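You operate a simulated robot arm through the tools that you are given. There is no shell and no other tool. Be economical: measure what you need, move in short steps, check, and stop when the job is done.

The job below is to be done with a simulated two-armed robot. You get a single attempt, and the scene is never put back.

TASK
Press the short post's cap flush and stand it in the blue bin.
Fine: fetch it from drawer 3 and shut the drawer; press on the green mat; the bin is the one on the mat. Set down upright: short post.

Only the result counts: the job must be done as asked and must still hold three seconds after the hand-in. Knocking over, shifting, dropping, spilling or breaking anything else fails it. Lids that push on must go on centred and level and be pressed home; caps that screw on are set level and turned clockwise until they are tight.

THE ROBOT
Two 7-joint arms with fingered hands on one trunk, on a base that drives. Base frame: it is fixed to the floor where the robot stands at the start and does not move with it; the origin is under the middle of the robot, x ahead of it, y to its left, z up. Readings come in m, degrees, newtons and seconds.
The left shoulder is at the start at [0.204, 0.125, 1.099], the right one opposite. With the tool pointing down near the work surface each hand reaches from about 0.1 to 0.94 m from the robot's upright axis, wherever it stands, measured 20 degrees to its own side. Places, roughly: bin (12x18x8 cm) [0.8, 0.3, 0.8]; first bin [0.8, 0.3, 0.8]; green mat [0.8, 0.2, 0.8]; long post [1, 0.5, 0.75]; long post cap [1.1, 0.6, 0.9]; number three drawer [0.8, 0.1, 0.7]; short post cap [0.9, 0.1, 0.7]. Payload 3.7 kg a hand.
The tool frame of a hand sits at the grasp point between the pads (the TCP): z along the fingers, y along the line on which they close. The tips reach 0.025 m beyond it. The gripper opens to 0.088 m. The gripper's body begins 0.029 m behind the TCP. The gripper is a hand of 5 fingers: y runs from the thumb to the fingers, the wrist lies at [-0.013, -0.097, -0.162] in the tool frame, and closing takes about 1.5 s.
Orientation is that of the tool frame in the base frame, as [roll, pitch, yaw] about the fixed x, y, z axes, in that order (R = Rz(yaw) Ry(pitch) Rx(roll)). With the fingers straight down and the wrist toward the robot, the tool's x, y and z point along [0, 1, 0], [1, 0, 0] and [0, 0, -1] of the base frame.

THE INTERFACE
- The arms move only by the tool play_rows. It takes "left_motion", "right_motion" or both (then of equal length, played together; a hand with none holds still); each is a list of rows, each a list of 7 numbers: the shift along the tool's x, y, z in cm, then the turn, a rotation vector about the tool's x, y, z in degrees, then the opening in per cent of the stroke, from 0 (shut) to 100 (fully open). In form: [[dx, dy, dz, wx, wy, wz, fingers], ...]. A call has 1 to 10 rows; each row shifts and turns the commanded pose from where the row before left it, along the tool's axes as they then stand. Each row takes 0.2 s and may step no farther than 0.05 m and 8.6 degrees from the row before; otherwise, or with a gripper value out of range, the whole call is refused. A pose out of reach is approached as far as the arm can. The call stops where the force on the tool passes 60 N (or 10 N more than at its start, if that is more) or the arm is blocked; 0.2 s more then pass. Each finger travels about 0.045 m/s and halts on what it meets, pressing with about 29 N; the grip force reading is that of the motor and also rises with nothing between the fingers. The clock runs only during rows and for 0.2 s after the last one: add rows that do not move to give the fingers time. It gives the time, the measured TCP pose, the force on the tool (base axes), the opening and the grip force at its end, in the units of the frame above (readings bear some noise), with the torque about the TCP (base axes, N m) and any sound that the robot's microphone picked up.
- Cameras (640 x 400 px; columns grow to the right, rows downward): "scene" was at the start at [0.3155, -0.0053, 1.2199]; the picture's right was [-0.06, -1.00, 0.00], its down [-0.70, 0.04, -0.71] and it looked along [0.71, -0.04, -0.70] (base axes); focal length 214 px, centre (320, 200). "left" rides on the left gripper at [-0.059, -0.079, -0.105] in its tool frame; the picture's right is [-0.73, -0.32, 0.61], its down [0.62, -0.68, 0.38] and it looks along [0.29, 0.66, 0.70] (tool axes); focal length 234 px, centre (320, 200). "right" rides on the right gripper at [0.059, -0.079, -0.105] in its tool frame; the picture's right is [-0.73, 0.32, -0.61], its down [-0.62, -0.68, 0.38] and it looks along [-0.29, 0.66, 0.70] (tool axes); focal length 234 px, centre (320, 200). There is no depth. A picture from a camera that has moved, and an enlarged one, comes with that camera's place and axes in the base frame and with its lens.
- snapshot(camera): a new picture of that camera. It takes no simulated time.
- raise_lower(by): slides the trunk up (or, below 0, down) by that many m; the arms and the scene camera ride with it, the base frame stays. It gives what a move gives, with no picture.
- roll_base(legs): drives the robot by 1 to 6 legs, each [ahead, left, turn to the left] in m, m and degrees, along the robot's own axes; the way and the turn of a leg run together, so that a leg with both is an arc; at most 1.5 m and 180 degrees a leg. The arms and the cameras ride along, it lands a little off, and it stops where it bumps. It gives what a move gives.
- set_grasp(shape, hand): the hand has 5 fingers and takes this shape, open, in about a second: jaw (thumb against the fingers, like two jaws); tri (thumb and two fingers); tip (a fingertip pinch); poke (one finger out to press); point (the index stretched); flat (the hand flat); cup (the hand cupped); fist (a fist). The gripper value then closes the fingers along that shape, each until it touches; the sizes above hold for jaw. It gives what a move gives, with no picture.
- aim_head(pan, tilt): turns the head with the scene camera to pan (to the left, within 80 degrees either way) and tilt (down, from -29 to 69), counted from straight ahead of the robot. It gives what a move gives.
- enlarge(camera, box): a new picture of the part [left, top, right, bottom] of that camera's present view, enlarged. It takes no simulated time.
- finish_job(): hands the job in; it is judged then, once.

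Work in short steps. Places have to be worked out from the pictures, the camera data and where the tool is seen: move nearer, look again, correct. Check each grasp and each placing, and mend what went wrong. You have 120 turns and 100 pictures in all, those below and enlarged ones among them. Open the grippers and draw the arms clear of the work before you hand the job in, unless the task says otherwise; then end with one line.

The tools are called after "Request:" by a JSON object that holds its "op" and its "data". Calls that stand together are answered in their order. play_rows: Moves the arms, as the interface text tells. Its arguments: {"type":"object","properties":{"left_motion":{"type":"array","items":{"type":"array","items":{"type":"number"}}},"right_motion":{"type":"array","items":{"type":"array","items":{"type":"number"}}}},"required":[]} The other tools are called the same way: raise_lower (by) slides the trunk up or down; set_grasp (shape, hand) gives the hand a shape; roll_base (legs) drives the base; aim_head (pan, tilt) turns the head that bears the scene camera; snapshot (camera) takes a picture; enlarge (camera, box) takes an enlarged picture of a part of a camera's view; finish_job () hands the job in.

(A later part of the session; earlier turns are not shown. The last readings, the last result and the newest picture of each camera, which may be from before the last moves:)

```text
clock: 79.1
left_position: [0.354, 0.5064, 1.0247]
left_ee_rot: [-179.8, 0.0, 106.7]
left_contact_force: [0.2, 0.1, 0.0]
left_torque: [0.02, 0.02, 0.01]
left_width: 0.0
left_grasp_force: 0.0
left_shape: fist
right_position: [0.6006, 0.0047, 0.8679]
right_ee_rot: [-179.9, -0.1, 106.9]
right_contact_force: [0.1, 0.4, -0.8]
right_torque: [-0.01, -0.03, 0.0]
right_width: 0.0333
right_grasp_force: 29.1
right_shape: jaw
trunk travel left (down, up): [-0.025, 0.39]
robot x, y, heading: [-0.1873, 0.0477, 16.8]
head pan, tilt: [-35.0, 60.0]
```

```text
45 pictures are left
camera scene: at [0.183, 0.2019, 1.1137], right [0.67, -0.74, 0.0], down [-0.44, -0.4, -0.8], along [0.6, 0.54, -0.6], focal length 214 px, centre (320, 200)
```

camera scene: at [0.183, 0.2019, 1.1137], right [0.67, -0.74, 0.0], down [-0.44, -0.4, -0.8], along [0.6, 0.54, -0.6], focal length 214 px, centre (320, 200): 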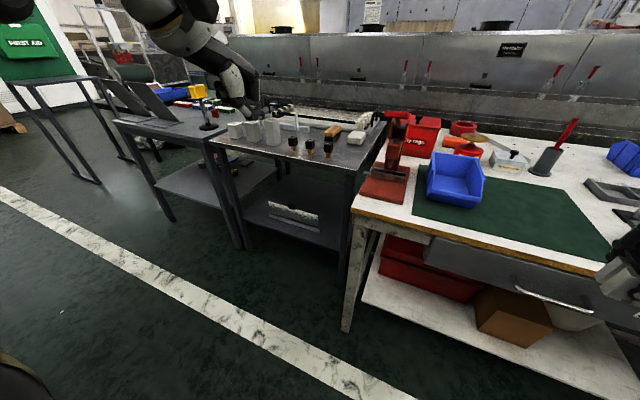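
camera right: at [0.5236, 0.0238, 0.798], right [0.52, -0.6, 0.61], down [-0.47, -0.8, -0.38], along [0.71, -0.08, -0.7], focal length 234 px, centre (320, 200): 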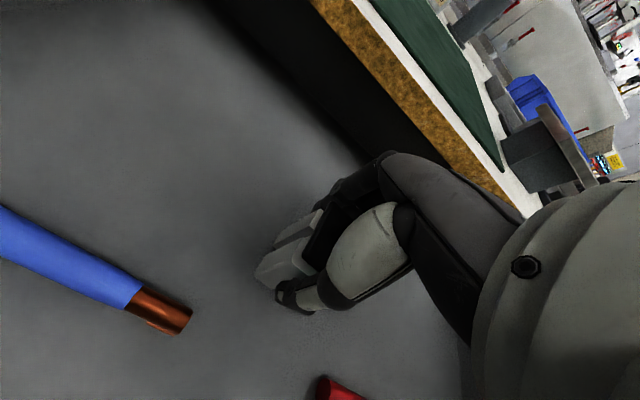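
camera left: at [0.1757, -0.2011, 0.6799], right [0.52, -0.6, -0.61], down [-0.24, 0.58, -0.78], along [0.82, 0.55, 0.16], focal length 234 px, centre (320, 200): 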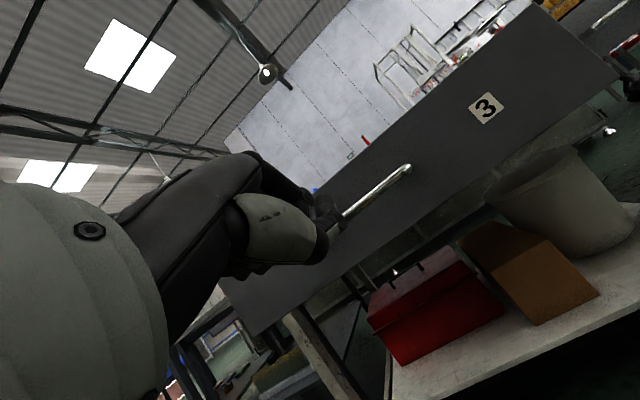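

The head is still held aside (likely by the left upper arm). I retract the left hand backward and check the head again.

Request:
{"op": "play_rows", "data": {"left_motion": [[1, -3, 0, 0, 0, 0, 0], [1, -3, 0, 0, 0, 0, 0], [1, -3, 0, 0, 0, 0, 0], [1, -3, 1, 0, 0, 0, 0], [1, -3, 2, 0, 0, 0, 0], [0, 0, 3, 0, 0, 0, 0], [0, 0, 3, 0, 0, 0, 0]]}}

Request:
{"op": "snapshot", "data": {"camera": "scene"}}

```text
clock: 80.7
left_position: [0.2068, 0.5381, 0.9533]
left_ee_rot: [-179.6, 0.0, 106.7]
left_contact_force: [-0.2, 0.3, 0.4]
left_torque: [-0.01, 0.03, 0.02]
left_width: 0.0003
left_grasp_force: 0.1
left_shape: fist
left hand out of reach, approached as far as the arm can: row 6, 7
right_position: [0.5994, 0.0056, 0.8682]
right_ee_rot: [-179.9, -0.2, 107.0]
right_contact_force: [-0.4, 0.1, -0.3]
right_torque: [-0.02, -0.01, 0.03]
right_width: 0.0334
right_grasp_force: 28.8
right_shape: jaw
trunk travel left (down, up): [-0.025, 0.39]
robot x, y, heading: [-0.1917, 0.0495, 16.9]
head pan, tilt: [-35.0, 60.0]
```

```text
44 pictures are left
camera scene: at [0.1818, 0.2046, 1.1154], right [0.69, -0.72, 0.0], down [-0.42, -0.4, -0.81], along [0.59, 0.56, -0.58], focal length 214 px, centre (320, 200)
```

scene: 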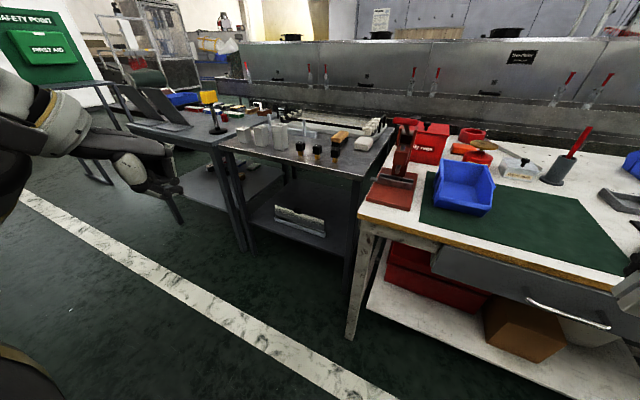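

Try a stronger head command to see whether it still follows.

Request:
{"op": "aim_head", "data": {"pan": -75, "tilt": 69}}

Request:
{"op": "raise_lower", "data": {"by": 0.06}}

Request:
{"op": "snapshot", "data": {"camera": "scene"}}

```text
clock: 81.7
left_position: [0.2082, 0.5369, 0.9528]
left_ee_rot: [-179.7, 0.0, 106.6]
left_contact_force: [0.1, 0.0, -0.1]
left_torque: [-0.01, -0.01, 0.0]
left_width: 0.0001
left_grasp_force: 0.1
left_shape: fist
right_position: [0.6008, 0.0038, 0.8674]
right_ee_rot: [-179.8, -0.2, 106.9]
right_contact_force: [-0.4, -0.1, -0.6]
right_torque: [0.03, -0.02, 0.0]
right_width: 0.0334
right_grasp_force: 29.1
right_shape: jaw
trunk travel left (down, up): [-0.025, 0.39]
robot x, y, heading: [-0.1895, 0.0532, 16.9]
head pan, tilt: [-75.0, 68.8]
```

```text
clock: 82.7
left_position: [0.2096, 0.5366, 1.0117]
left_ee_rot: [-179.7, 0.0, 106.8]
left_contact_force: [1.1, 0.4, 0.0]
left_torque: [-0.01, -0.01, -0.01]
left_width: 0.0
left_grasp_force: 0.3
left_shape: fist
right_position: [0.6019, 0.0044, 0.9251]
right_ee_rot: [-179.6, 0.0, 106.8]
right_contact_force: [0.7, 0.1, -0.8]
right_torque: [-0.01, 0.01, -0.01]
right_width: 0.0333
right_grasp_force: 29.3
right_shape: jaw
trunk travel left (down, up): [-0.085, 0.33]
robot x, y, heading: [-0.1894, 0.0527, 16.8]
head pan, tilt: [-75.0, 68.8]
```

```text
43 pictures are left
camera scene: at [0.1499, 0.1371, 1.1614], right [0.09, -1.0, 0.0], down [-0.78, -0.07, -0.62], along [0.62, 0.05, -0.79], focal length 214 px, centre (320, 200)
```

scene: 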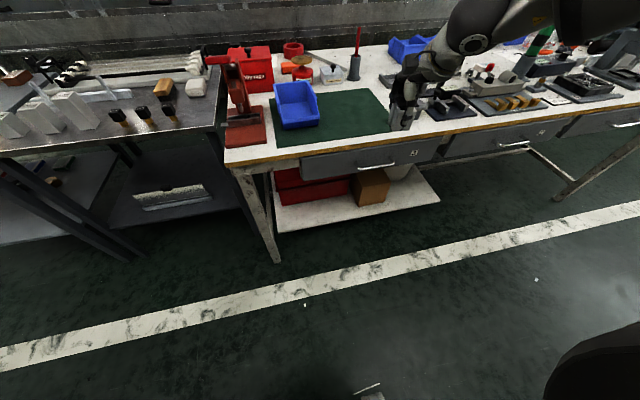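

Head view is useful again and the drawer is shut. Now drive ahead 0.16 m to bring the post over the near part of the mat.

Request:
{"op": "roll_base", "data": {"legs": [[0.16, 0, 0]]}}

Request:
{"op": "snapshot", "data": {"camera": "scene"}}

Request:
{"op": "snapshot", "data": {"camera": "right"}}

```text
clock: 84.2
left_position: [0.3614, 0.5842, 1.0123]
left_ee_rot: [-179.8, 0.1, 106.6]
left_contact_force: [-0.2, -0.4, 0.4]
left_torque: [-0.01, 0.0, 0.01]
left_width: 0.0
left_grasp_force: 0.0
left_shape: fist
right_position: [0.7525, 0.0494, 0.9279]
right_ee_rot: [-179.9, -0.1, 106.8]
right_contact_force: [-0.3, 0.3, -0.8]
right_torque: [-0.03, -0.03, 0.01]
right_width: 0.0336
right_grasp_force: 28.9
right_shape: jaw
trunk travel left (down, up): [-0.085, 0.33]
robot x, y, heading: [-0.0368, 0.0995, 16.5]
head pan, tilt: [-75.0, 68.8]
```

```text
42 pictures are left
camera scene: at [0.3016, 0.1822, 1.162], right [0.08, -1.0, 0.0], down [-0.78, -0.07, -0.62], along [0.62, 0.05, -0.79], focal length 214 px, centre (320, 200)
```

scene: 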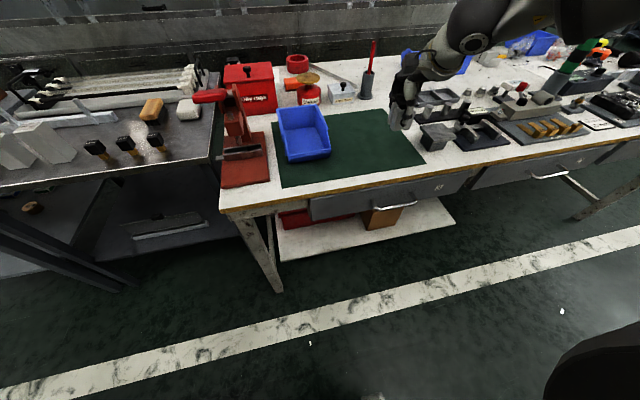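

```text
41 pictures are left
camera right: at [0.6607, 0.0839, 1.0326], right [0.52, -0.6, 0.61], down [-0.47, -0.79, -0.38], along [0.71, -0.09, -0.7], focal length 234 px, centre (320, 200)
```

right: 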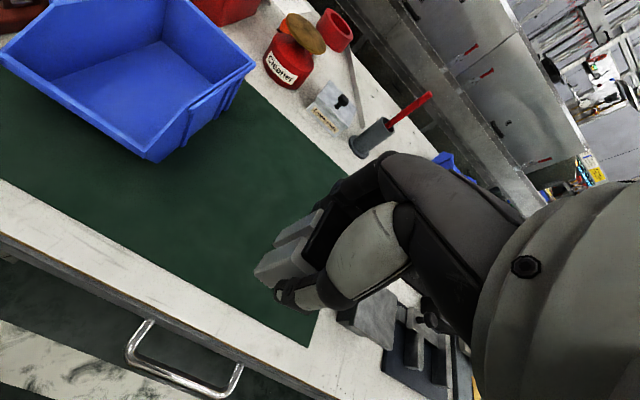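

Mat surface z≈0.752. I move the post 6 cm further in over the mat and lower it to just above the surface.

Request:
{"op": "play_rows", "data": {"right_motion": [[0.3, 3.2, 0, 0, 0, 0, 0], [0.3, 3.2, 1, 0, 0, 0, 0], [0, 0, 3, 0, 0, 0, 0], [0, 0, 3, 0, 0, 0, 0], [0, 0, 3, 0, 0, 0, 0], [0, 0, 1.5, 0, 0, 0, 0]]}}

Request:
{"op": "enlarge", "data": {"camera": "scene", "box": [320, 70, 480, 170]}}

Request:
{"op": "snapshot", "data": {"camera": "right"}}

```text
clock: 85.5
left_position: [0.3616, 0.5832, 1.0132]
left_ee_rot: [-179.8, -0.1, 106.6]
left_contact_force: [-0.2, 0.6, -0.3]
left_torque: [0.0, 0.02, 0.0]
left_width: 0.0001
left_grasp_force: 0.1
left_shape: fist
right_position: [0.8124, 0.075, 0.812]
right_ee_rot: [-179.9, -0.1, 106.9]
right_contact_force: [0.3, -0.2, -1.7]
right_torque: [-0.01, 0.0, 0.03]
right_width: 0.0333
right_grasp_force: 29.0
right_shape: jaw
trunk travel left (down, up): [-0.085, 0.33]
robot x, y, heading: [-0.0346, 0.0956, 17.0]
head pan, tilt: [-75.0, 68.8]
```

```text
4.00 times, centred on (400, 120) of scene
camera zoom: at [0.2978, 0.1851, 1.158], right [0.13, -0.99, 0.0], down [-0.81, -0.11, -0.58], along [0.57, 0.07, -0.82], focal length 858 px, centre (0, 520)
```

zoom: 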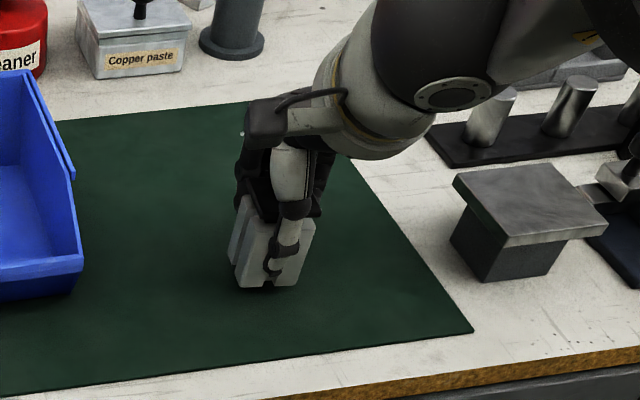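

```text
39 pictures are left
camera right: at [0.7195, 0.1083, 0.9168], right [0.52, -0.6, 0.61], down [-0.47, -0.79, -0.38], along [0.71, -0.09, -0.7], focal length 234 px, centre (320, 200)
```

right: 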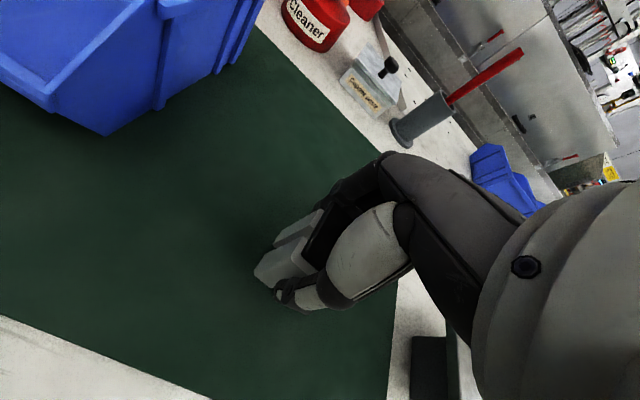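

Post is ~1.5 cm above the mat. Lower in fine steps watching the force.

Request:
{"op": "play_rows", "data": {"right_motion": [[0, 0, 0.5, 0, 0, 0, 0], [0, 0, 0.4, 0, 0, 0, 0], [0, 0, 0.3, 0, 0, 0, 0]]}}

```text
clock: 86.3
left_position: [0.36, 0.5819, 1.0136]
left_ee_rot: [-179.9, 0.0, 106.6]
left_contact_force: [-0.1, 0.1, 0.7]
left_torque: [-0.03, 0.02, -0.02]
left_width: 0.0
left_grasp_force: 0.2
left_shape: fist
right_position: [0.8102, 0.074, 0.8033]
right_ee_rot: [179.9, -0.1, 106.8]
right_contact_force: [0.9, 0.2, 3.7]
right_torque: [-0.06, 0.06, 0.01]
right_width: 0.0334
right_grasp_force: 29.3
right_shape: jaw
trunk travel left (down, up): [-0.085, 0.33]
robot x, y, heading: [-0.0389, 0.0971, 16.8]
head pan, tilt: [-75.0, 68.8]
```

Contact begins (force +3.7 N). One more small step to confirm.

Request:
{"op": "play_rows", "data": {"right_motion": [[0, 0, 0.3, 0, 0, 0, 0], [0, 0, 0, 0, 0, 0, 0]]}}

Request:
{"op": "enlarge", "data": {"camera": "scene", "box": [348, 90, 444, 150]}}

```text
clock: 87.0
left_position: [0.3587, 0.5828, 1.0146]
left_ee_rot: [-179.9, 0.0, 106.5]
left_contact_force: [-0.6, -0.3, 0.1]
left_torque: [-0.02, 0.03, 0.0]
left_width: 0.0001
left_grasp_force: 0.0
left_shape: fist
right_position: [0.8118, 0.0757, 0.8017]
right_ee_rot: [179.7, -0.1, 106.7]
right_contact_force: [1.1, -0.3, 15.7]
right_torque: [-0.11, 0.11, 0.02]
right_width: 0.0333
right_grasp_force: 28.7
right_shape: jaw
trunk travel left (down, up): [-0.085, 0.33]
robot x, y, heading: [-0.0345, 0.0997, 16.3]
head pan, tilt: [-75.0, 68.8]
```

```text
6.67 times, centred on (396, 120) of scene
camera zoom: at [0.2959, 0.1848, 1.1593], right [0.13, -0.99, 0.0], down [-0.81, -0.1, -0.58], along [0.57, 0.07, -0.81], focal length 1430 px, centre (-187, 733)
```

zoom: 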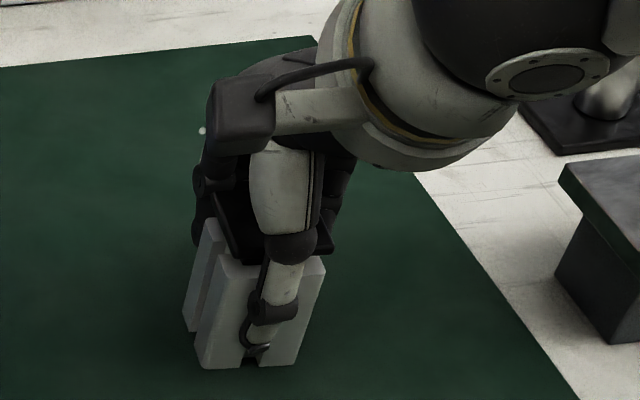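

Standing on the mat with 16 N. Open and raise the hand straight up.

Request:
{"op": "play_rows", "data": {"right_motion": [[0, 0, -0.2, 0, 0, 0, 45], [0, 0, 0, 0, 0, 0, 70], [0, 0, 0, 0, 0, 0, 100], [0, 0, 0, 0, 0, 0, 100], [0, 0, 0, 0, 0, 0, 100], [0, 0, 0, 0, 0, 0, 100], [0, 0, -2, 0, 0, 0, 100], [0, 0, -4, 0, 0, 0, 100], [0, 0, -4, 0, 0, 0, 100]]}}

Request:
{"op": "enlarge", "data": {"camera": "scene", "box": [332, 80, 460, 160]}}

Request:
{"op": "snapshot", "data": {"camera": "right"}}

```text
clock: 89.0
left_position: [0.3595, 0.5824, 1.013]
left_ee_rot: [-179.9, 0.0, 106.6]
left_contact_force: [0.0, -0.5, 0.4]
left_torque: [-0.03, 0.0, 0.0]
left_width: 0.0
left_grasp_force: 0.0
left_shape: fist
right_position: [0.8117, 0.0737, 0.9025]
right_ee_rot: [-180.0, -0.1, 106.9]
right_contact_force: [0.4, -0.2, -0.5]
right_torque: [-0.02, 0.0, -0.01]
right_width: 0.0877
right_grasp_force: 0.1
right_shape: jaw
trunk travel left (down, up): [-0.085, 0.33]
robot x, y, heading: [-0.0346, 0.0973, 16.3]
head pan, tilt: [-75.0, 68.8]
```

```text
5.00 times, centred on (396, 120) of scene
camera zoom: at [0.3069, 0.1711, 1.1731], right [-0.05, -1.0, 0.0], down [-0.69, 0.04, -0.72], along [0.72, -0.04, -0.7], focal length 1072 px, centre (-60, 600)
```

zoom: 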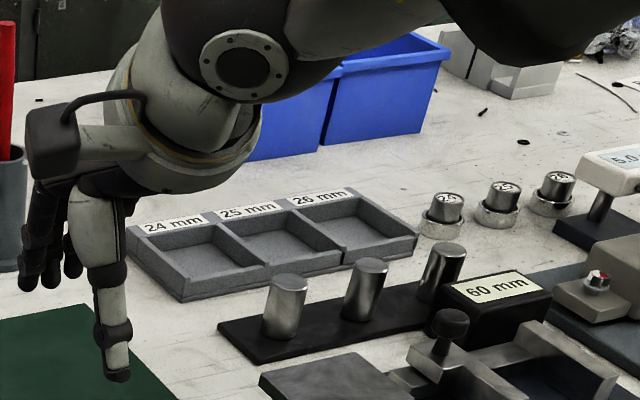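

```text
36 pictures are left
camera right: at [0.7188, 0.1078, 1.0074], right [0.52, -0.6, 0.61], down [-0.47, -0.79, -0.38], along [0.71, -0.09, -0.7], focal length 234 px, centre (320, 200)
```

right: 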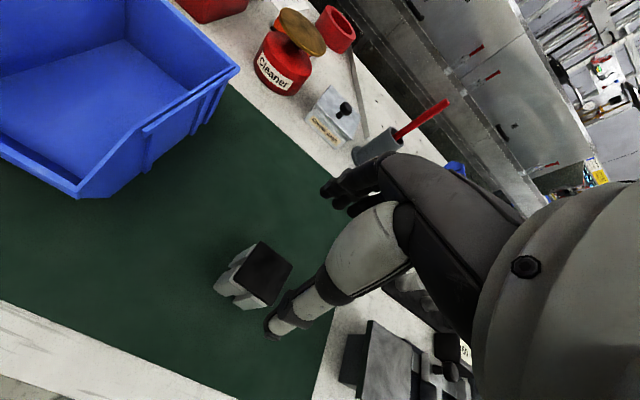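

Post stands upright with its cap on. I give the right hand the 'poke' shape for pressing and look at where the fingertip is.

Request:
{"op": "set_grasp", "data": {"hand": "right", "shape": "poke"}}

Request:
{"op": "aim_head", "data": {"pan": -30, "tilt": 60}}

Request:
{"op": "snapshot", "data": {"camera": "right"}}

Request:
{"op": "snapshot", "data": {"camera": "scene"}}

```text
clock: 89.8
left_position: [0.361, 0.5828, 1.0122]
left_ee_rot: [-179.9, 0.0, 106.5]
left_contact_force: [0.0, -0.9, -0.2]
left_torque: [0.0, 0.0, 0.0]
left_width: 0.0
left_grasp_force: 0.0
left_shape: fist
right_position: [0.8122, 0.0738, 0.9003]
right_ee_rot: [-179.9, 0.0, 106.8]
right_contact_force: [-0.4, 0.3, 0.2]
right_torque: [0.04, 0.01, -0.01]
right_width: 0.0
right_grasp_force: 0.1
right_shape: poke
trunk travel left (down, up): [-0.085, 0.33]
robot x, y, heading: [-0.0397, 0.1, 16.7]
head pan, tilt: [-75.0, 68.8]
```

```text
clock: 91.0
left_position: [0.3605, 0.5822, 1.0122]
left_ee_rot: [-179.8, 0.0, 106.5]
left_contact_force: [-0.7, -0.5, 0.2]
left_torque: [-0.03, 0.01, -0.02]
left_width: 0.0
left_grasp_force: 0.1
left_shape: fist
right_position: [0.8121, 0.0738, 0.9002]
right_ee_rot: [-179.9, -0.1, 106.8]
right_contact_force: [0.3, 0.5, -0.1]
right_torque: [0.03, 0.0, -0.01]
right_width: 0.0001
right_grasp_force: 0.2
right_shape: poke
trunk travel left (down, up): [-0.085, 0.33]
robot x, y, heading: [-0.0347, 0.0979, 16.6]
head pan, tilt: [-30.0, 60.0]
```

```text
35 pictures are left
camera right: at [0.7195, 0.108, 1.0054], right [0.52, -0.6, 0.61], down [-0.47, -0.79, -0.38], along [0.71, -0.09, -0.7], focal length 234 px, centre (320, 200)
```

right: 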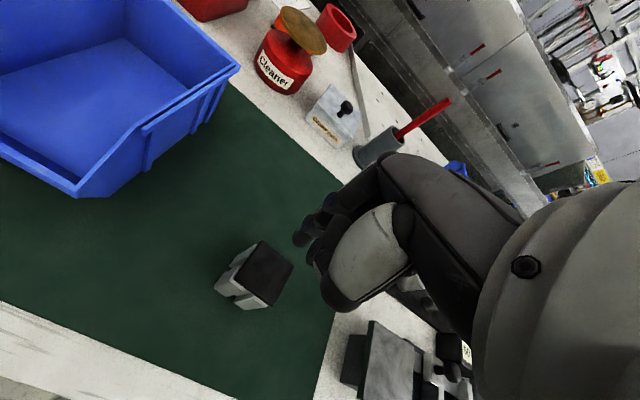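

```text
34 pictures are left
camera scene: at [0.3077, 0.1712, 1.1727], right [-0.05, -1.0, 0.0], down [-0.69, 0.04, -0.72], along [0.72, -0.04, -0.7], focal length 214 px, centre (320, 200)
```

scene: 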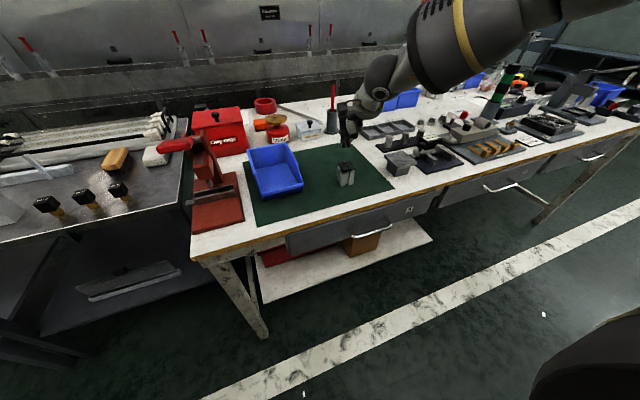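

Zoom to locate the fingertip and the cap.

Request:
{"op": "enlarge", "data": {"camera": "right", "box": [208, 180, 368, 320]}}

Request:
{"op": "enlarge", "data": {"camera": "scene", "box": [300, 90, 400, 190]}}

```text
2.86 times, centred on (288, 250) of right
camera zoom: at [0.7195, 0.108, 1.0054], right [0.52, -0.6, 0.61], down [-0.47, -0.79, -0.38], along [0.71, -0.09, -0.7], focal length 669 px, centre (411, 57)
```

zoom: 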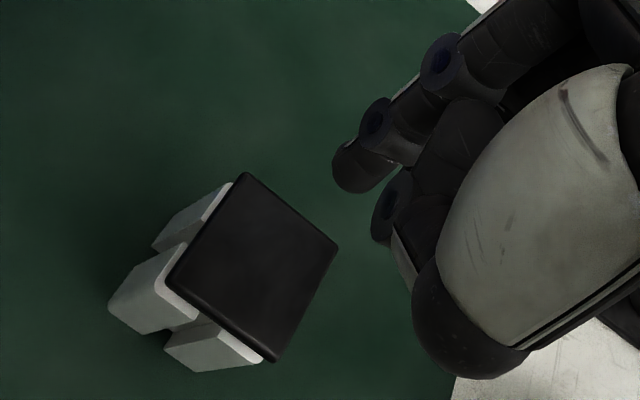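

```text
4.00 times, centred on (350, 140) of scene
camera zoom: at [0.3077, 0.1712, 1.1727], right [-0.05, -1.0, 0.0], down [-0.69, 0.04, -0.72], along [0.72, -0.04, -0.7], focal length 858 px, centre (200, 440)
```

zoom: 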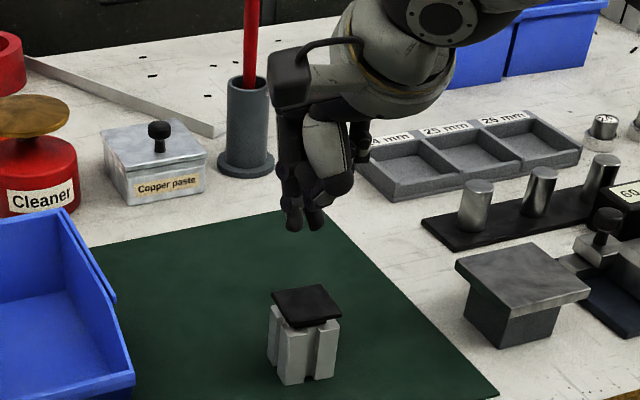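

Fingertip ≈[0.8035, 0.082, 0.885], cap centre ≈[0.814, 0.0665, 0.808]. Shift the tip over the cap centre and lower to ~2 cm above.

Request:
{"op": "play_rows", "data": {"right_motion": [[-1.8, 0.56, 1, 0, 0, 0, 0], [0, 0, 2, 0, 0, 0, 0], [0, 0, 2, 0, 0, 0, 0]]}}

Request:
{"op": "enlarge", "data": {"camera": "right", "box": [208, 180, 368, 320]}}

Request:
{"op": "enlarge", "data": {"camera": "scene", "box": [310, 110, 390, 190]}}

```text
clock: 91.8
left_position: [0.3614, 0.5831, 1.0127]
left_ee_rot: [-179.8, -0.1, 106.5]
left_contact_force: [0.0, -0.3, -0.3]
left_torque: [-0.02, 0.03, 0.01]
left_width: 0.0
left_grasp_force: 0.0
left_shape: fist
right_position: [0.8229, 0.0579, 0.8497]
right_ee_rot: [-179.9, 0.0, 106.8]
right_contact_force: [0.5, 0.5, 0.1]
right_torque: [-0.01, -0.01, -0.02]
right_width: 0.0
right_grasp_force: 0.1
right_shape: poke
trunk travel left (down, up): [-0.085, 0.33]
robot x, y, heading: [-0.0337, 0.0949, 16.8]
head pan, tilt: [-30.0, 60.0]
```

```text
2.86 times, centred on (288, 250) of right
camera zoom: at [0.7306, 0.0921, 0.9547], right [0.52, -0.6, 0.61], down [-0.47, -0.79, -0.38], along [0.71, -0.09, -0.7], focal length 669 px, centre (411, 57)
```

zoom: 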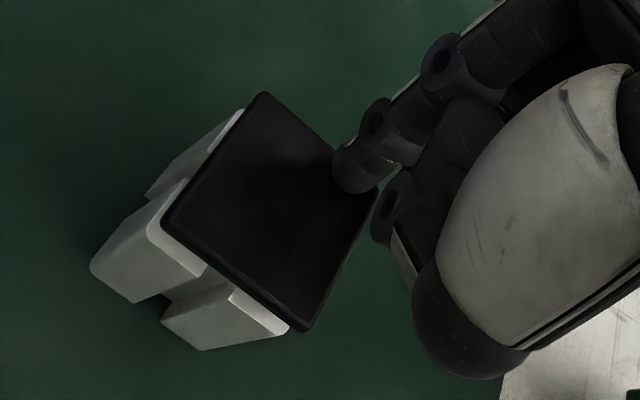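

```text
5.00 times, centred on (350, 150) of scene
camera zoom: at [0.3052, 0.1773, 1.1673], right [0.02, -1.0, 0.0], down [-0.74, -0.01, -0.67], along [0.67, 0.01, -0.74], focal length 1072 px, centre (170, 450)
```

zoom: 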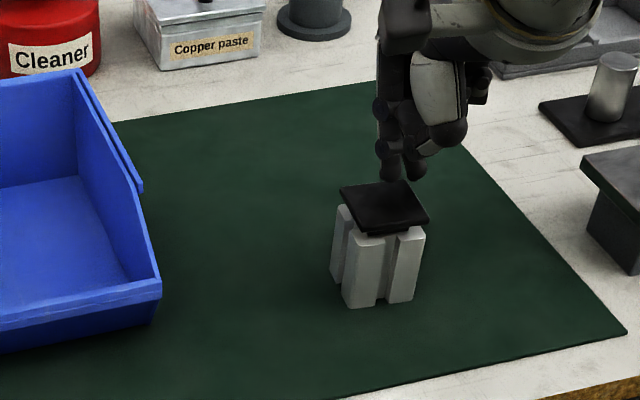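

Tip seems above the cap centre, ~2–3 cm up. Lower 1.5 cm more and recheck.

Request:
{"op": "play_rows", "data": {"right_motion": [[0, 0, 0.8, 0, 0, 0, 0], [0, 0, 0.7, 0, 0, 0, 0]]}}

Request:
{"op": "enlarge", "data": {"camera": "right", "box": [208, 180, 368, 320]}}

Request:
{"op": "enlarge", "data": {"camera": "scene", "box": [330, 125, 380, 165]}}

```text
clock: 92.4
left_position: [0.3607, 0.5829, 1.0137]
left_ee_rot: [-179.9, 0.0, 106.6]
left_contact_force: [0.4, -0.3, 0.4]
left_torque: [-0.05, 0.03, -0.01]
left_width: 0.0003
left_grasp_force: 0.1
left_shape: fist
right_position: [0.8235, 0.0582, 0.8384]
right_ee_rot: [179.9, -0.1, 106.8]
right_contact_force: [0.2, -0.8, 12.4]
right_torque: [-0.04, -0.02, 0.03]
right_width: 0.0002
right_grasp_force: 0.1
right_shape: poke
trunk travel left (down, up): [-0.085, 0.33]
robot x, y, heading: [-0.0394, 0.0962, 17.0]
head pan, tilt: [-30.0, 60.0]
```

```text
2.86 times, centred on (288, 250) of right
camera zoom: at [0.73, 0.0923, 0.9424], right [0.52, -0.6, 0.61], down [-0.47, -0.79, -0.39], along [0.71, -0.09, -0.69], focal length 669 px, centre (411, 57)
```

zoom: 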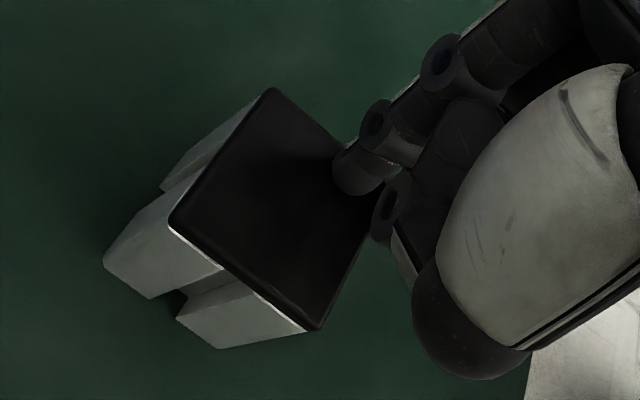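

```text
10.00 times, centred on (355, 145) of scene
camera zoom: at [0.3026, 0.1791, 1.1661], right [0.04, -1.0, 0.0], down [-0.76, -0.03, -0.65], along [0.65, 0.03, -0.76], focal length 2145 px, centre (-30, 750)
```

zoom: 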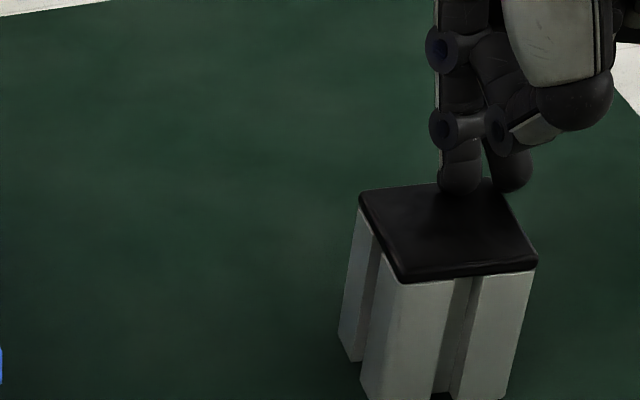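

The cap was touched near its far edge (12 N). I raise, shift the tip 1.8 cm back and 0.8 cm left, and inspect the cap.

Request:
{"op": "play_rows", "data": {"right_motion": [[0, 0, -1, 0, 0, 0, 0], [0.4, -0.9, -1, 0, 0, 0, 0], [0.4, -0.9, 0, 0, 0, 0, 0]]}}

Request:
{"op": "enlarge", "data": {"camera": "scene", "box": [330, 120, 394, 170]}}

Request:
{"op": "enlarge", "data": {"camera": "right", "box": [208, 180, 368, 320]}}

```text
clock: 93.2
left_position: [0.3629, 0.5816, 1.0122]
left_ee_rot: [-179.7, 0.0, 106.6]
left_contact_force: [0.3, -0.3, 0.0]
left_torque: [0.03, 0.03, 0.01]
left_width: 0.0
left_grasp_force: 0.2
left_shape: fist
right_position: [0.8016, 0.0608, 0.8548]
right_ee_rot: [-179.8, 0.0, 106.8]
right_contact_force: [0.1, 0.2, 0.7]
right_torque: [-0.01, 0.05, -0.04]
right_width: 0.0
right_grasp_force: 0.0
right_shape: poke
trunk travel left (down, up): [-0.085, 0.33]
robot x, y, heading: [-0.0393, 0.094, 16.6]
head pan, tilt: [-30.0, 60.0]
```

```text
8.00 times, centred on (362, 145) of scene
camera zoom: at [0.3068, 0.174, 1.1705], right [-0.02, -1.0, 0.0], down [-0.71, 0.02, -0.7], along [0.7, -0.02, -0.71], focal length 1716 px, centre (-16, 640)
```

zoom: 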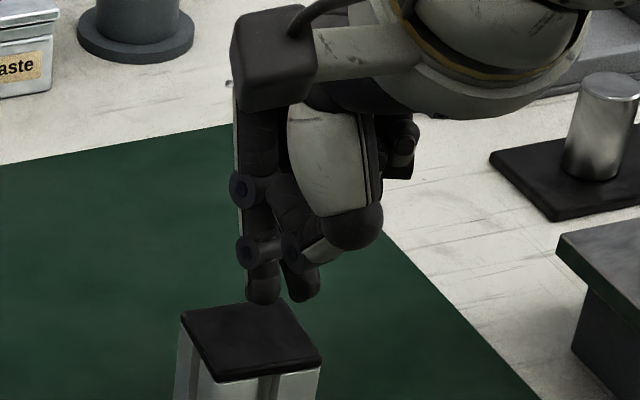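

```text
2.86 times, centred on (288, 250) of right
camera zoom: at [0.7103, 0.0949, 0.9597], right [0.52, -0.6, 0.61], down [-0.47, -0.79, -0.38], along [0.71, -0.09, -0.7], focal length 669 px, centre (411, 57)
```

zoom: 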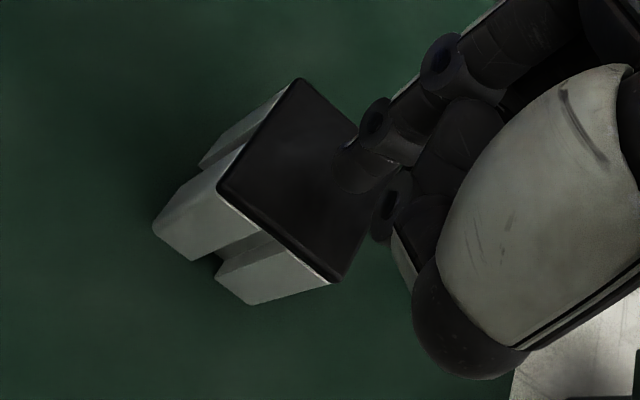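

Cap now looks seated against the post. The tip is now over its centre; press down firmly in small steps.

Request:
{"op": "play_rows", "data": {"right_motion": [[0, 0, 1, 0, 0, 0, 0], [0, 0, 0.6, 0, 0, 0, 0], [0, 0, 0.3, 0, 0, 0, 0], [0, 0, 0.3, 0, 0, 0, 0], [0, 0, 0.3, 0, 0, 0, 0], [0, 0, 0.3, 0, 0, 0, 0]]}}

Request:
{"op": "enlarge", "data": {"camera": "scene", "box": [330, 120, 394, 170]}}

```text
clock: 94.6
left_position: [0.3579, 0.5825, 1.0153]
left_ee_rot: [179.8, 0.0, 106.6]
left_contact_force: [0.4, 0.5, -0.5]
left_torque: [0.03, -0.02, 0.02]
left_width: 0.0002
left_grasp_force: 0.0
left_shape: fist
right_position: [0.8019, 0.0621, 0.8378]
right_ee_rot: [179.1, 0.0, 106.8]
right_contact_force: [4.2, -6.1, 39.2]
right_torque: [-0.34, -0.16, 0.06]
right_width: 0.0002
right_grasp_force: 0.0
right_shape: poke
trunk travel left (down, up): [-0.085, 0.33]
robot x, y, heading: [-0.0378, 0.0949, 16.7]
head pan, tilt: [-30.0, 60.0]
```

```text
8.00 times, centred on (362, 145) of scene
camera zoom: at [0.2998, 0.1772, 1.1693], right [0.03, -1.0, 0.0], down [-0.74, -0.02, -0.67], along [0.67, 0.02, -0.74], focal length 1716 px, centre (-16, 640)
```

zoom: 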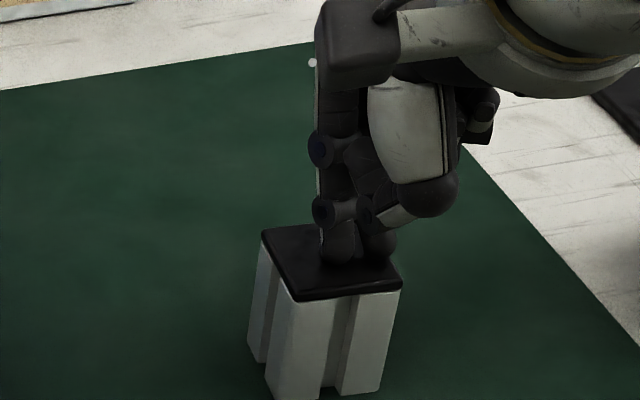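

Firm at 39 N on the centre. One more small press, then raise and inspect for flushness.

Request:
{"op": "play_rows", "data": {"right_motion": [[0, 0, 0.3, 0, 0, 0, 0], [0, 0, 0, 0, 0, 0, 0], [0, 0, -1.5, 0, 0, 0, 0], [0, 0, -2, 0, 0, 0, 0], [0, 0, -4, 0, 0, 0, 0], [0, 0, -4, 0, 0, 0, 0]]}}

Request:
{"op": "enlarge", "data": {"camera": "scene", "box": [330, 120, 410, 170]}}

Request:
{"op": "enlarge", "data": {"camera": "right", "box": [188, 180, 348, 320]}}

```text
clock: 96.0
left_position: [0.3619, 0.5818, 1.0122]
left_ee_rot: [-180.0, 0.0, 106.6]
left_contact_force: [0.1, 0.4, 1.2]
left_torque: [-0.01, -0.01, 0.01]
left_width: 0.0001
left_grasp_force: 0.0
left_shape: fist
right_position: [0.8013, 0.0602, 0.9383]
right_ee_rot: [-179.7, 0.0, 106.9]
right_contact_force: [0.5, -0.1, -0.3]
right_torque: [-0.01, 0.03, -0.03]
right_width: 0.0
right_grasp_force: 0.0
right_shape: poke
trunk travel left (down, up): [-0.085, 0.33]
robot x, y, heading: [-0.0365, 0.0981, 16.7]
head pan, tilt: [-30.0, 60.0]
```

```text
8.00 times, centred on (370, 145) of scene
camera zoom: at [0.3087, 0.165, 1.1765], right [-0.13, -0.99, 0.0], down [-0.66, 0.08, -0.75], along [0.74, -0.1, -0.66], focal length 1716 px, centre (-80, 640)
```

zoom: 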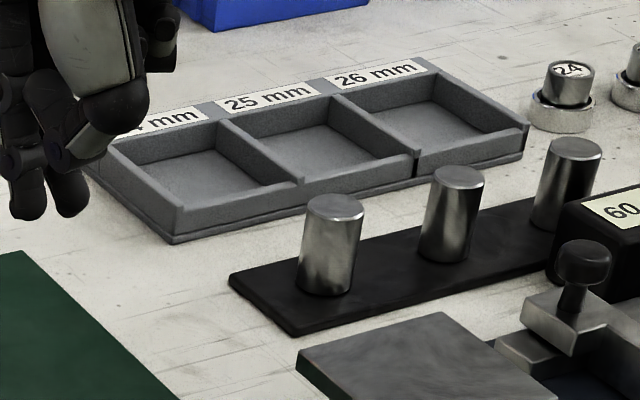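

```text
2.86 times, centred on (268, 250) of right
camera zoom: at [0.7098, 0.0944, 1.0437], right [0.52, -0.6, 0.6], down [-0.47, -0.79, -0.38], along [0.71, -0.09, -0.7], focal length 669 px, centre (469, 57)
```

zoom: 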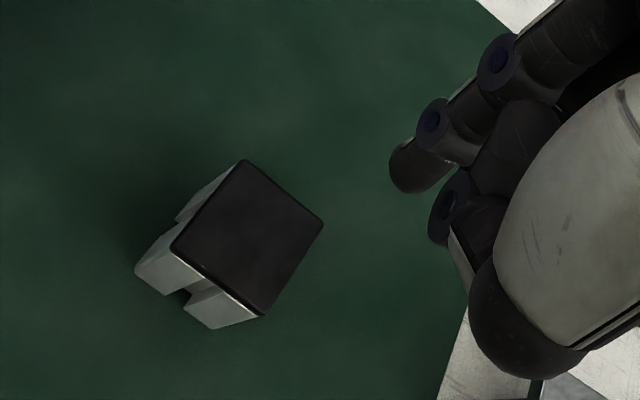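

Take a wider scene zoom for the post.

Request:
{"op": "enlarge", "data": {"camera": "scene", "box": [220, 90, 400, 215]}}

```text
3.20 times, centred on (310, 152) of scene
camera zoom: at [0.3087, 0.165, 1.1765], right [-0.13, -0.99, 0.0], down [-0.66, 0.08, -0.75], along [0.74, -0.1, -0.66], focal length 686 px, centre (352, 352)
```

zoom: 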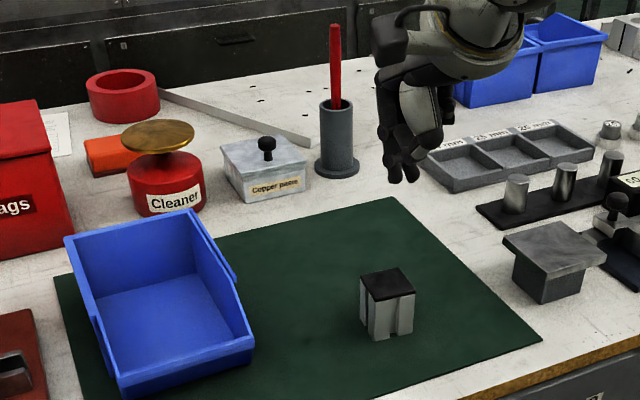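

Cap is flush and level. Now re-grip: jaw shape, TCP above the post at ≈[0.812, 0.069], then lower to z≈0.84 first.

Request:
{"op": "set_grasp", "data": {"hand": "right", "shape": "jaw"}}

Request:
{"op": "play_rows", "data": {"right_motion": [[0.5, 1.3, 0, 0, 0, 0, 100], [0, 0, 3.5, 0, 0, 0, 100], [0, 0, 3.5, 0, 0, 0, 100], [0, 0, 2.5, 0, 0, 0, 100]]}}

Request:
{"op": "snapshot", "data": {"camera": "right"}}

Request:
{"op": "enlarge", "data": {"camera": "scene", "box": [300, 90, 428, 170]}}

```text
clock: 96.9
left_position: [0.3616, 0.5829, 1.0115]
left_ee_rot: [-179.9, 0.1, 106.6]
left_contact_force: [0.2, 0.2, -0.5]
left_torque: [-0.02, -0.04, -0.02]
left_width: 0.0
left_grasp_force: 0.1
left_shape: fist
right_position: [0.8027, 0.06, 0.9387]
right_ee_rot: [-179.8, -0.1, 106.8]
right_contact_force: [-0.6, 0.6, -0.5]
right_torque: [0.01, -0.01, 0.01]
right_width: 0.0879
right_grasp_force: 0.0
right_shape: jaw
trunk travel left (down, up): [-0.085, 0.33]
robot x, y, heading: [-0.0333, 0.097, 16.9]
head pan, tilt: [-30.0, 60.0]
```

```text
clock: 97.9
left_position: [0.3616, 0.5832, 1.0126]
left_ee_rot: [-179.9, 0.0, 106.6]
left_contact_force: [-0.5, 0.0, 0.5]
left_torque: [0.02, 0.01, 0.01]
left_width: 0.0
left_grasp_force: 0.0
left_shape: fist
right_position: [0.8138, 0.0702, 0.8432]
right_ee_rot: [-179.8, 0.0, 106.8]
right_contact_force: [-0.2, 0.6, -0.1]
right_torque: [-0.01, 0.03, 0.02]
right_width: 0.0878
right_grasp_force: 0.1
right_shape: jaw
trunk travel left (down, up): [-0.085, 0.33]
robot x, y, heading: [-0.0378, 0.0956, 16.6]
head pan, tilt: [-30.0, 60.0]
```

```text
21 pictures are left
camera right: at [0.7218, 0.1039, 0.9478], right [0.52, -0.6, 0.61], down [-0.47, -0.79, -0.38], along [0.71, -0.09, -0.7], focal length 234 px, centre (320, 200)
```

right: 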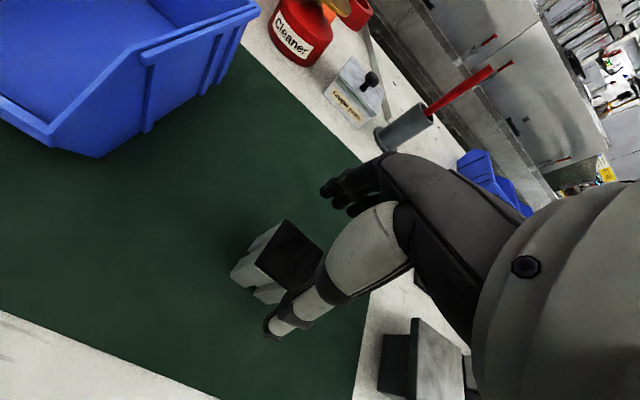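

```text
5.00 times, centred on (364, 130) of scene
camera zoom: at [0.3052, 0.1775, 1.1672], right [0.02, -1.0, 0.0], down [-0.74, -0.02, -0.67], along [0.67, 0.01, -0.74], focal length 1072 px, centre (100, 550)
```

zoom: 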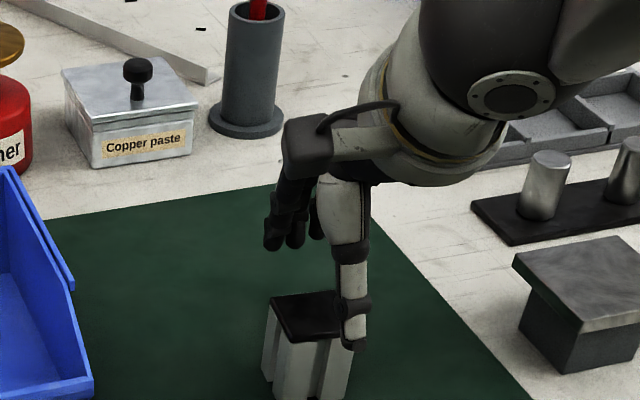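

Alignment good. Descend to z≈0.802 and close.

Request:
{"op": "play_rows", "data": {"right_motion": [[-0.3, 0, 2, 0, 0, 0, 100], [0, 0, 1.4, 0, 0, 0, 100], [0, 0, 0.7, 0, 0, 0, 80], [0, 0, 0, 0, 0, 0, 60], [0, 0, 0, 0, 0, 0, 40], [0, 0, 0, 0, 0, 0, 20], [0, 0, 0, 0, 0, 0, 0], [0, 0, 0, 0, 0, 0, 0], [0, 0, 0, 0, 0, 0, 0]]}}

```text
clock: 99.9
left_position: [0.3607, 0.5819, 1.0119]
left_ee_rot: [-179.9, -0.1, 106.7]
left_contact_force: [0.5, -0.3, 0.5]
left_torque: [-0.04, 0.01, 0.03]
left_width: 0.0001
left_grasp_force: 0.1
left_shape: fist
right_position: [0.8135, 0.0657, 0.8025]
right_ee_rot: [-179.9, -0.1, 106.8]
right_contact_force: [0.0, -0.7, -0.3]
right_torque: [0.0, 0.04, 0.03]
right_width: 0.0345
right_grasp_force: 28.4
right_shape: jaw
trunk travel left (down, up): [-0.085, 0.33]
robot x, y, heading: [-0.0359, 0.0952, 16.8]
head pan, tilt: [-30.0, 60.0]
```

Gripped (0.0345, 28 N). Lift 14 cm, then drive left/ahead so the bin is within the right arm's comfortable reach.

Request:
{"op": "play_rows", "data": {"right_motion": [[0, 0, -1, 0, 0, 0, 0], [0, 0, -3, 0, 0, 0, 0], [0, 0, -3.5, 0, 0, 0, 0], [0, 0, -3.5, 0, 0, 0, 0], [0, 0, -3.5, 0, 0, 0, 0]]}}

Request:
{"op": "roll_base", "data": {"legs": [[0.08, 0.19, 0]]}}

Request:
{"op": "snapshot", "data": {"camera": "scene"}}

Request:
{"op": "snapshot", "data": {"camera": "right"}}

```text
clock: 101.1
left_position: [0.3619, 0.5831, 1.0143]
left_ee_rot: [-180.0, 0.0, 106.6]
left_contact_force: [-0.6, 0.9, -0.4]
left_torque: [-0.02, 0.02, 0.0]
left_width: 0.0
left_grasp_force: 0.2
left_shape: fist
right_position: [0.814, 0.0671, 0.9489]
right_ee_rot: [-179.9, 0.0, 106.8]
right_contact_force: [0.0, 0.5, 0.2]
right_torque: [0.04, -0.02, 0.0]
right_width: 0.0343
right_grasp_force: 29.2
right_shape: jaw
trunk travel left (down, up): [-0.085, 0.33]
robot x, y, heading: [-0.037, 0.1003, 16.8]
head pan, tilt: [-30.0, 60.0]
```

```text
clock: 103.4
left_position: [0.3841, 0.7876, 1.0117]
left_ee_rot: [-180.0, 0.1, 106.6]
left_contact_force: [0.4, 0.1, 0.4]
left_torque: [-0.01, -0.02, 0.0]
left_width: 0.0002
left_grasp_force: 0.0
left_shape: fist
right_position: [0.8373, 0.2713, 0.9487]
right_ee_rot: [-180.0, 0.0, 106.8]
right_contact_force: [0.9, 0.6, -1.5]
right_torque: [-0.01, 0.0, 0.02]
right_width: 0.0344
right_grasp_force: 28.7
right_shape: jaw
trunk travel left (down, up): [-0.085, 0.33]
robot x, y, heading: [-0.0142, 0.3056, 16.4]
head pan, tilt: [-30.0, 60.0]
```

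```text
19 pictures are left
camera scene: at [0.3308, 0.3715, 1.1758], right [-0.11, -0.99, 0.0], down [-0.66, 0.08, -0.74], along [0.74, -0.08, -0.67], focal length 214 px, centre (320, 200)
```

scene: 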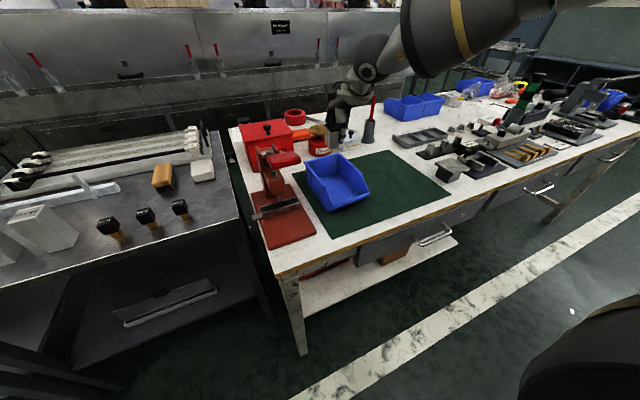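

```text
18 pictures are left
camera right: at [0.7447, 0.3058, 1.0532], right [0.52, -0.6, 0.61], down [-0.47, -0.79, -0.38], along [0.71, -0.09, -0.7], focal length 234 px, centre (320, 200)
```

right: 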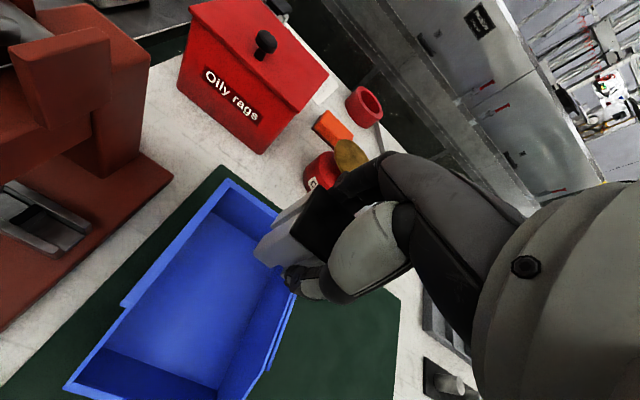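

Zoom the bin from the scene camera to pin down its corners.

Request:
{"op": "enlarge", "data": {"camera": "scene", "box": [290, 130, 402, 215]}}

```text
4.71 times, centred on (346, 172) of scene
camera zoom: at [0.3308, 0.3715, 1.1758], right [-0.11, -0.99, 0.0], down [-0.66, 0.08, -0.74], along [0.74, -0.08, -0.67], focal length 1009 px, centre (198, 329)
```

zoom: 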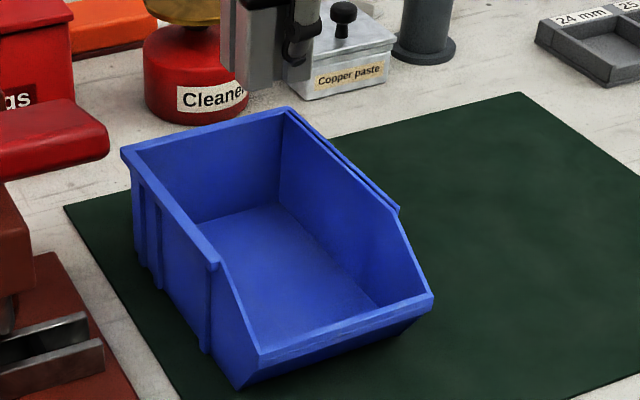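

Bin interior spans n≈0.80–0.95, l≈-0.03–0.08 (aligned with the table). Target TCP n=0.875, l=0.034; shift and lower most of the way, then look.

Request:
{"op": "play_rows", "data": {"right_motion": [[1.7, -0.5, 0, 0, 0, 0, 0], [0, 0, 3, 0, 0, 0, 0], [0, 0, 3, 0, 0, 0, 0], [0, 0, 2, 0, 0, 0, 0]]}}

Request:
{"op": "enlarge", "data": {"camera": "scene", "box": [280, 100, 424, 220]}}

Request:
{"op": "snapshot", "data": {"camera": "right"}}

```text
clock: 104.4
left_position: [0.3838, 0.7873, 1.0126]
left_ee_rot: [-179.9, 0.0, 106.7]
left_contact_force: [-0.2, -0.5, 0.3]
left_torque: [0.02, 0.02, 0.01]
left_width: 0.0
left_grasp_force: 0.0
left_shape: fist
right_position: [0.8266, 0.2861, 0.8678]
right_ee_rot: [-179.8, -0.1, 106.8]
right_contact_force: [0.5, 0.2, 0.0]
right_torque: [0.03, -0.01, 0.01]
right_width: 0.0342
right_grasp_force: 28.9
right_shape: jaw
trunk travel left (down, up): [-0.085, 0.33]
robot x, y, heading: [-0.0169, 0.3022, 16.9]
head pan, tilt: [-30.0, 60.0]
```

```text
3.33 times, centred on (352, 160) of scene
camera zoom: at [0.3292, 0.3786, 1.1707], right [-0.03, -1.0, 0.0], down [-0.71, 0.02, -0.7], along [0.7, -0.02, -0.71], focal length 715 px, centre (213, 333)
```

zoom: 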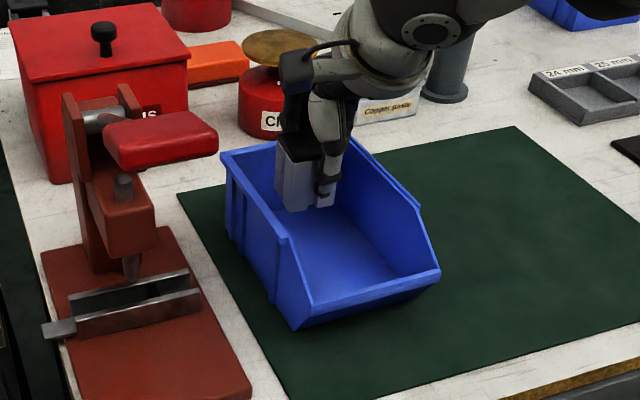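

```text
15 pictures are left
camera right: at [0.7351, 0.3198, 0.9727], right [0.52, -0.6, 0.61], down [-0.47, -0.79, -0.38], along [0.71, -0.09, -0.7], focal length 234 px, centre (320, 200)
```

right: 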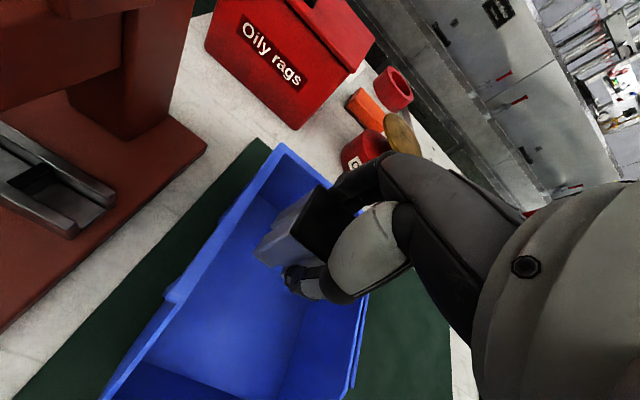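

Inside the bin outline but a bit near the back-left; shift 2 cm toward the front and 0.5 cm right, then lower further.

Request:
{"op": "play_rows", "data": {"right_motion": [[-0.5, -2, 0, 0, 0, 0, 0], [0, 0, 2.5, 0, 0, 0, 0], [0, 0, 2, 0, 0, 0, 0]]}}

Request:
{"op": "enlarge", "data": {"camera": "scene", "box": [280, 100, 424, 220]}}

Request:
{"op": "snapshot", "data": {"camera": "right"}}

```text
clock: 105.2
left_position: [0.3828, 0.7886, 1.0119]
left_ee_rot: [-179.8, 0.1, 106.6]
left_contact_force: [-0.3, 0.8, 0.3]
left_torque: [0.0, -0.03, -0.02]
left_width: 0.0
left_grasp_force: 0.2
left_shape: fist
right_position: [0.8103, 0.2752, 0.8227]
right_ee_rot: [-179.9, -0.2, 106.7]
right_contact_force: [0.3, -0.3, -0.9]
right_torque: [-0.02, -0.01, 0.0]
right_width: 0.0342
right_grasp_force: 29.0
right_shape: jaw
trunk travel left (down, up): [-0.085, 0.33]
robot x, y, heading: [-0.0139, 0.2993, 16.6]
head pan, tilt: [-30.0, 60.0]
```

```text
3.33 times, centred on (352, 160) of scene
camera zoom: at [0.3266, 0.3826, 1.167], right [0.02, -1.0, 0.0], down [-0.74, -0.02, -0.67], along [0.67, 0.02, -0.74], focal length 715 px, centre (213, 333)
```

zoom: 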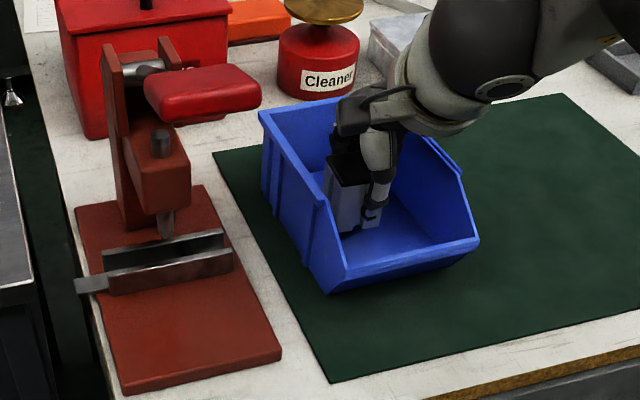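

```text
13 pictures are left
camera right: at [0.7169, 0.3092, 0.9277], right [0.52, -0.6, 0.61], down [-0.47, -0.79, -0.38], along [0.71, -0.09, -0.7], focal length 234 px, centre (320, 200)
```

right: 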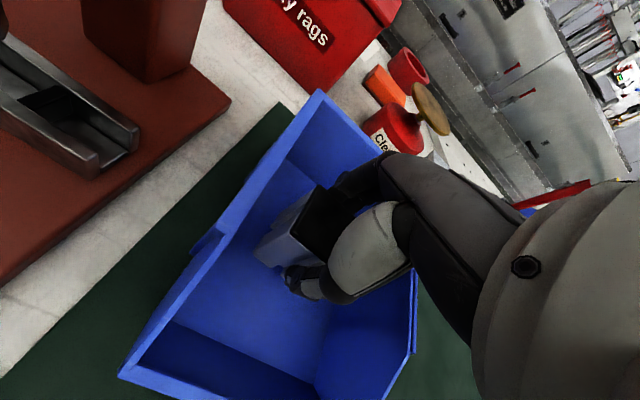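

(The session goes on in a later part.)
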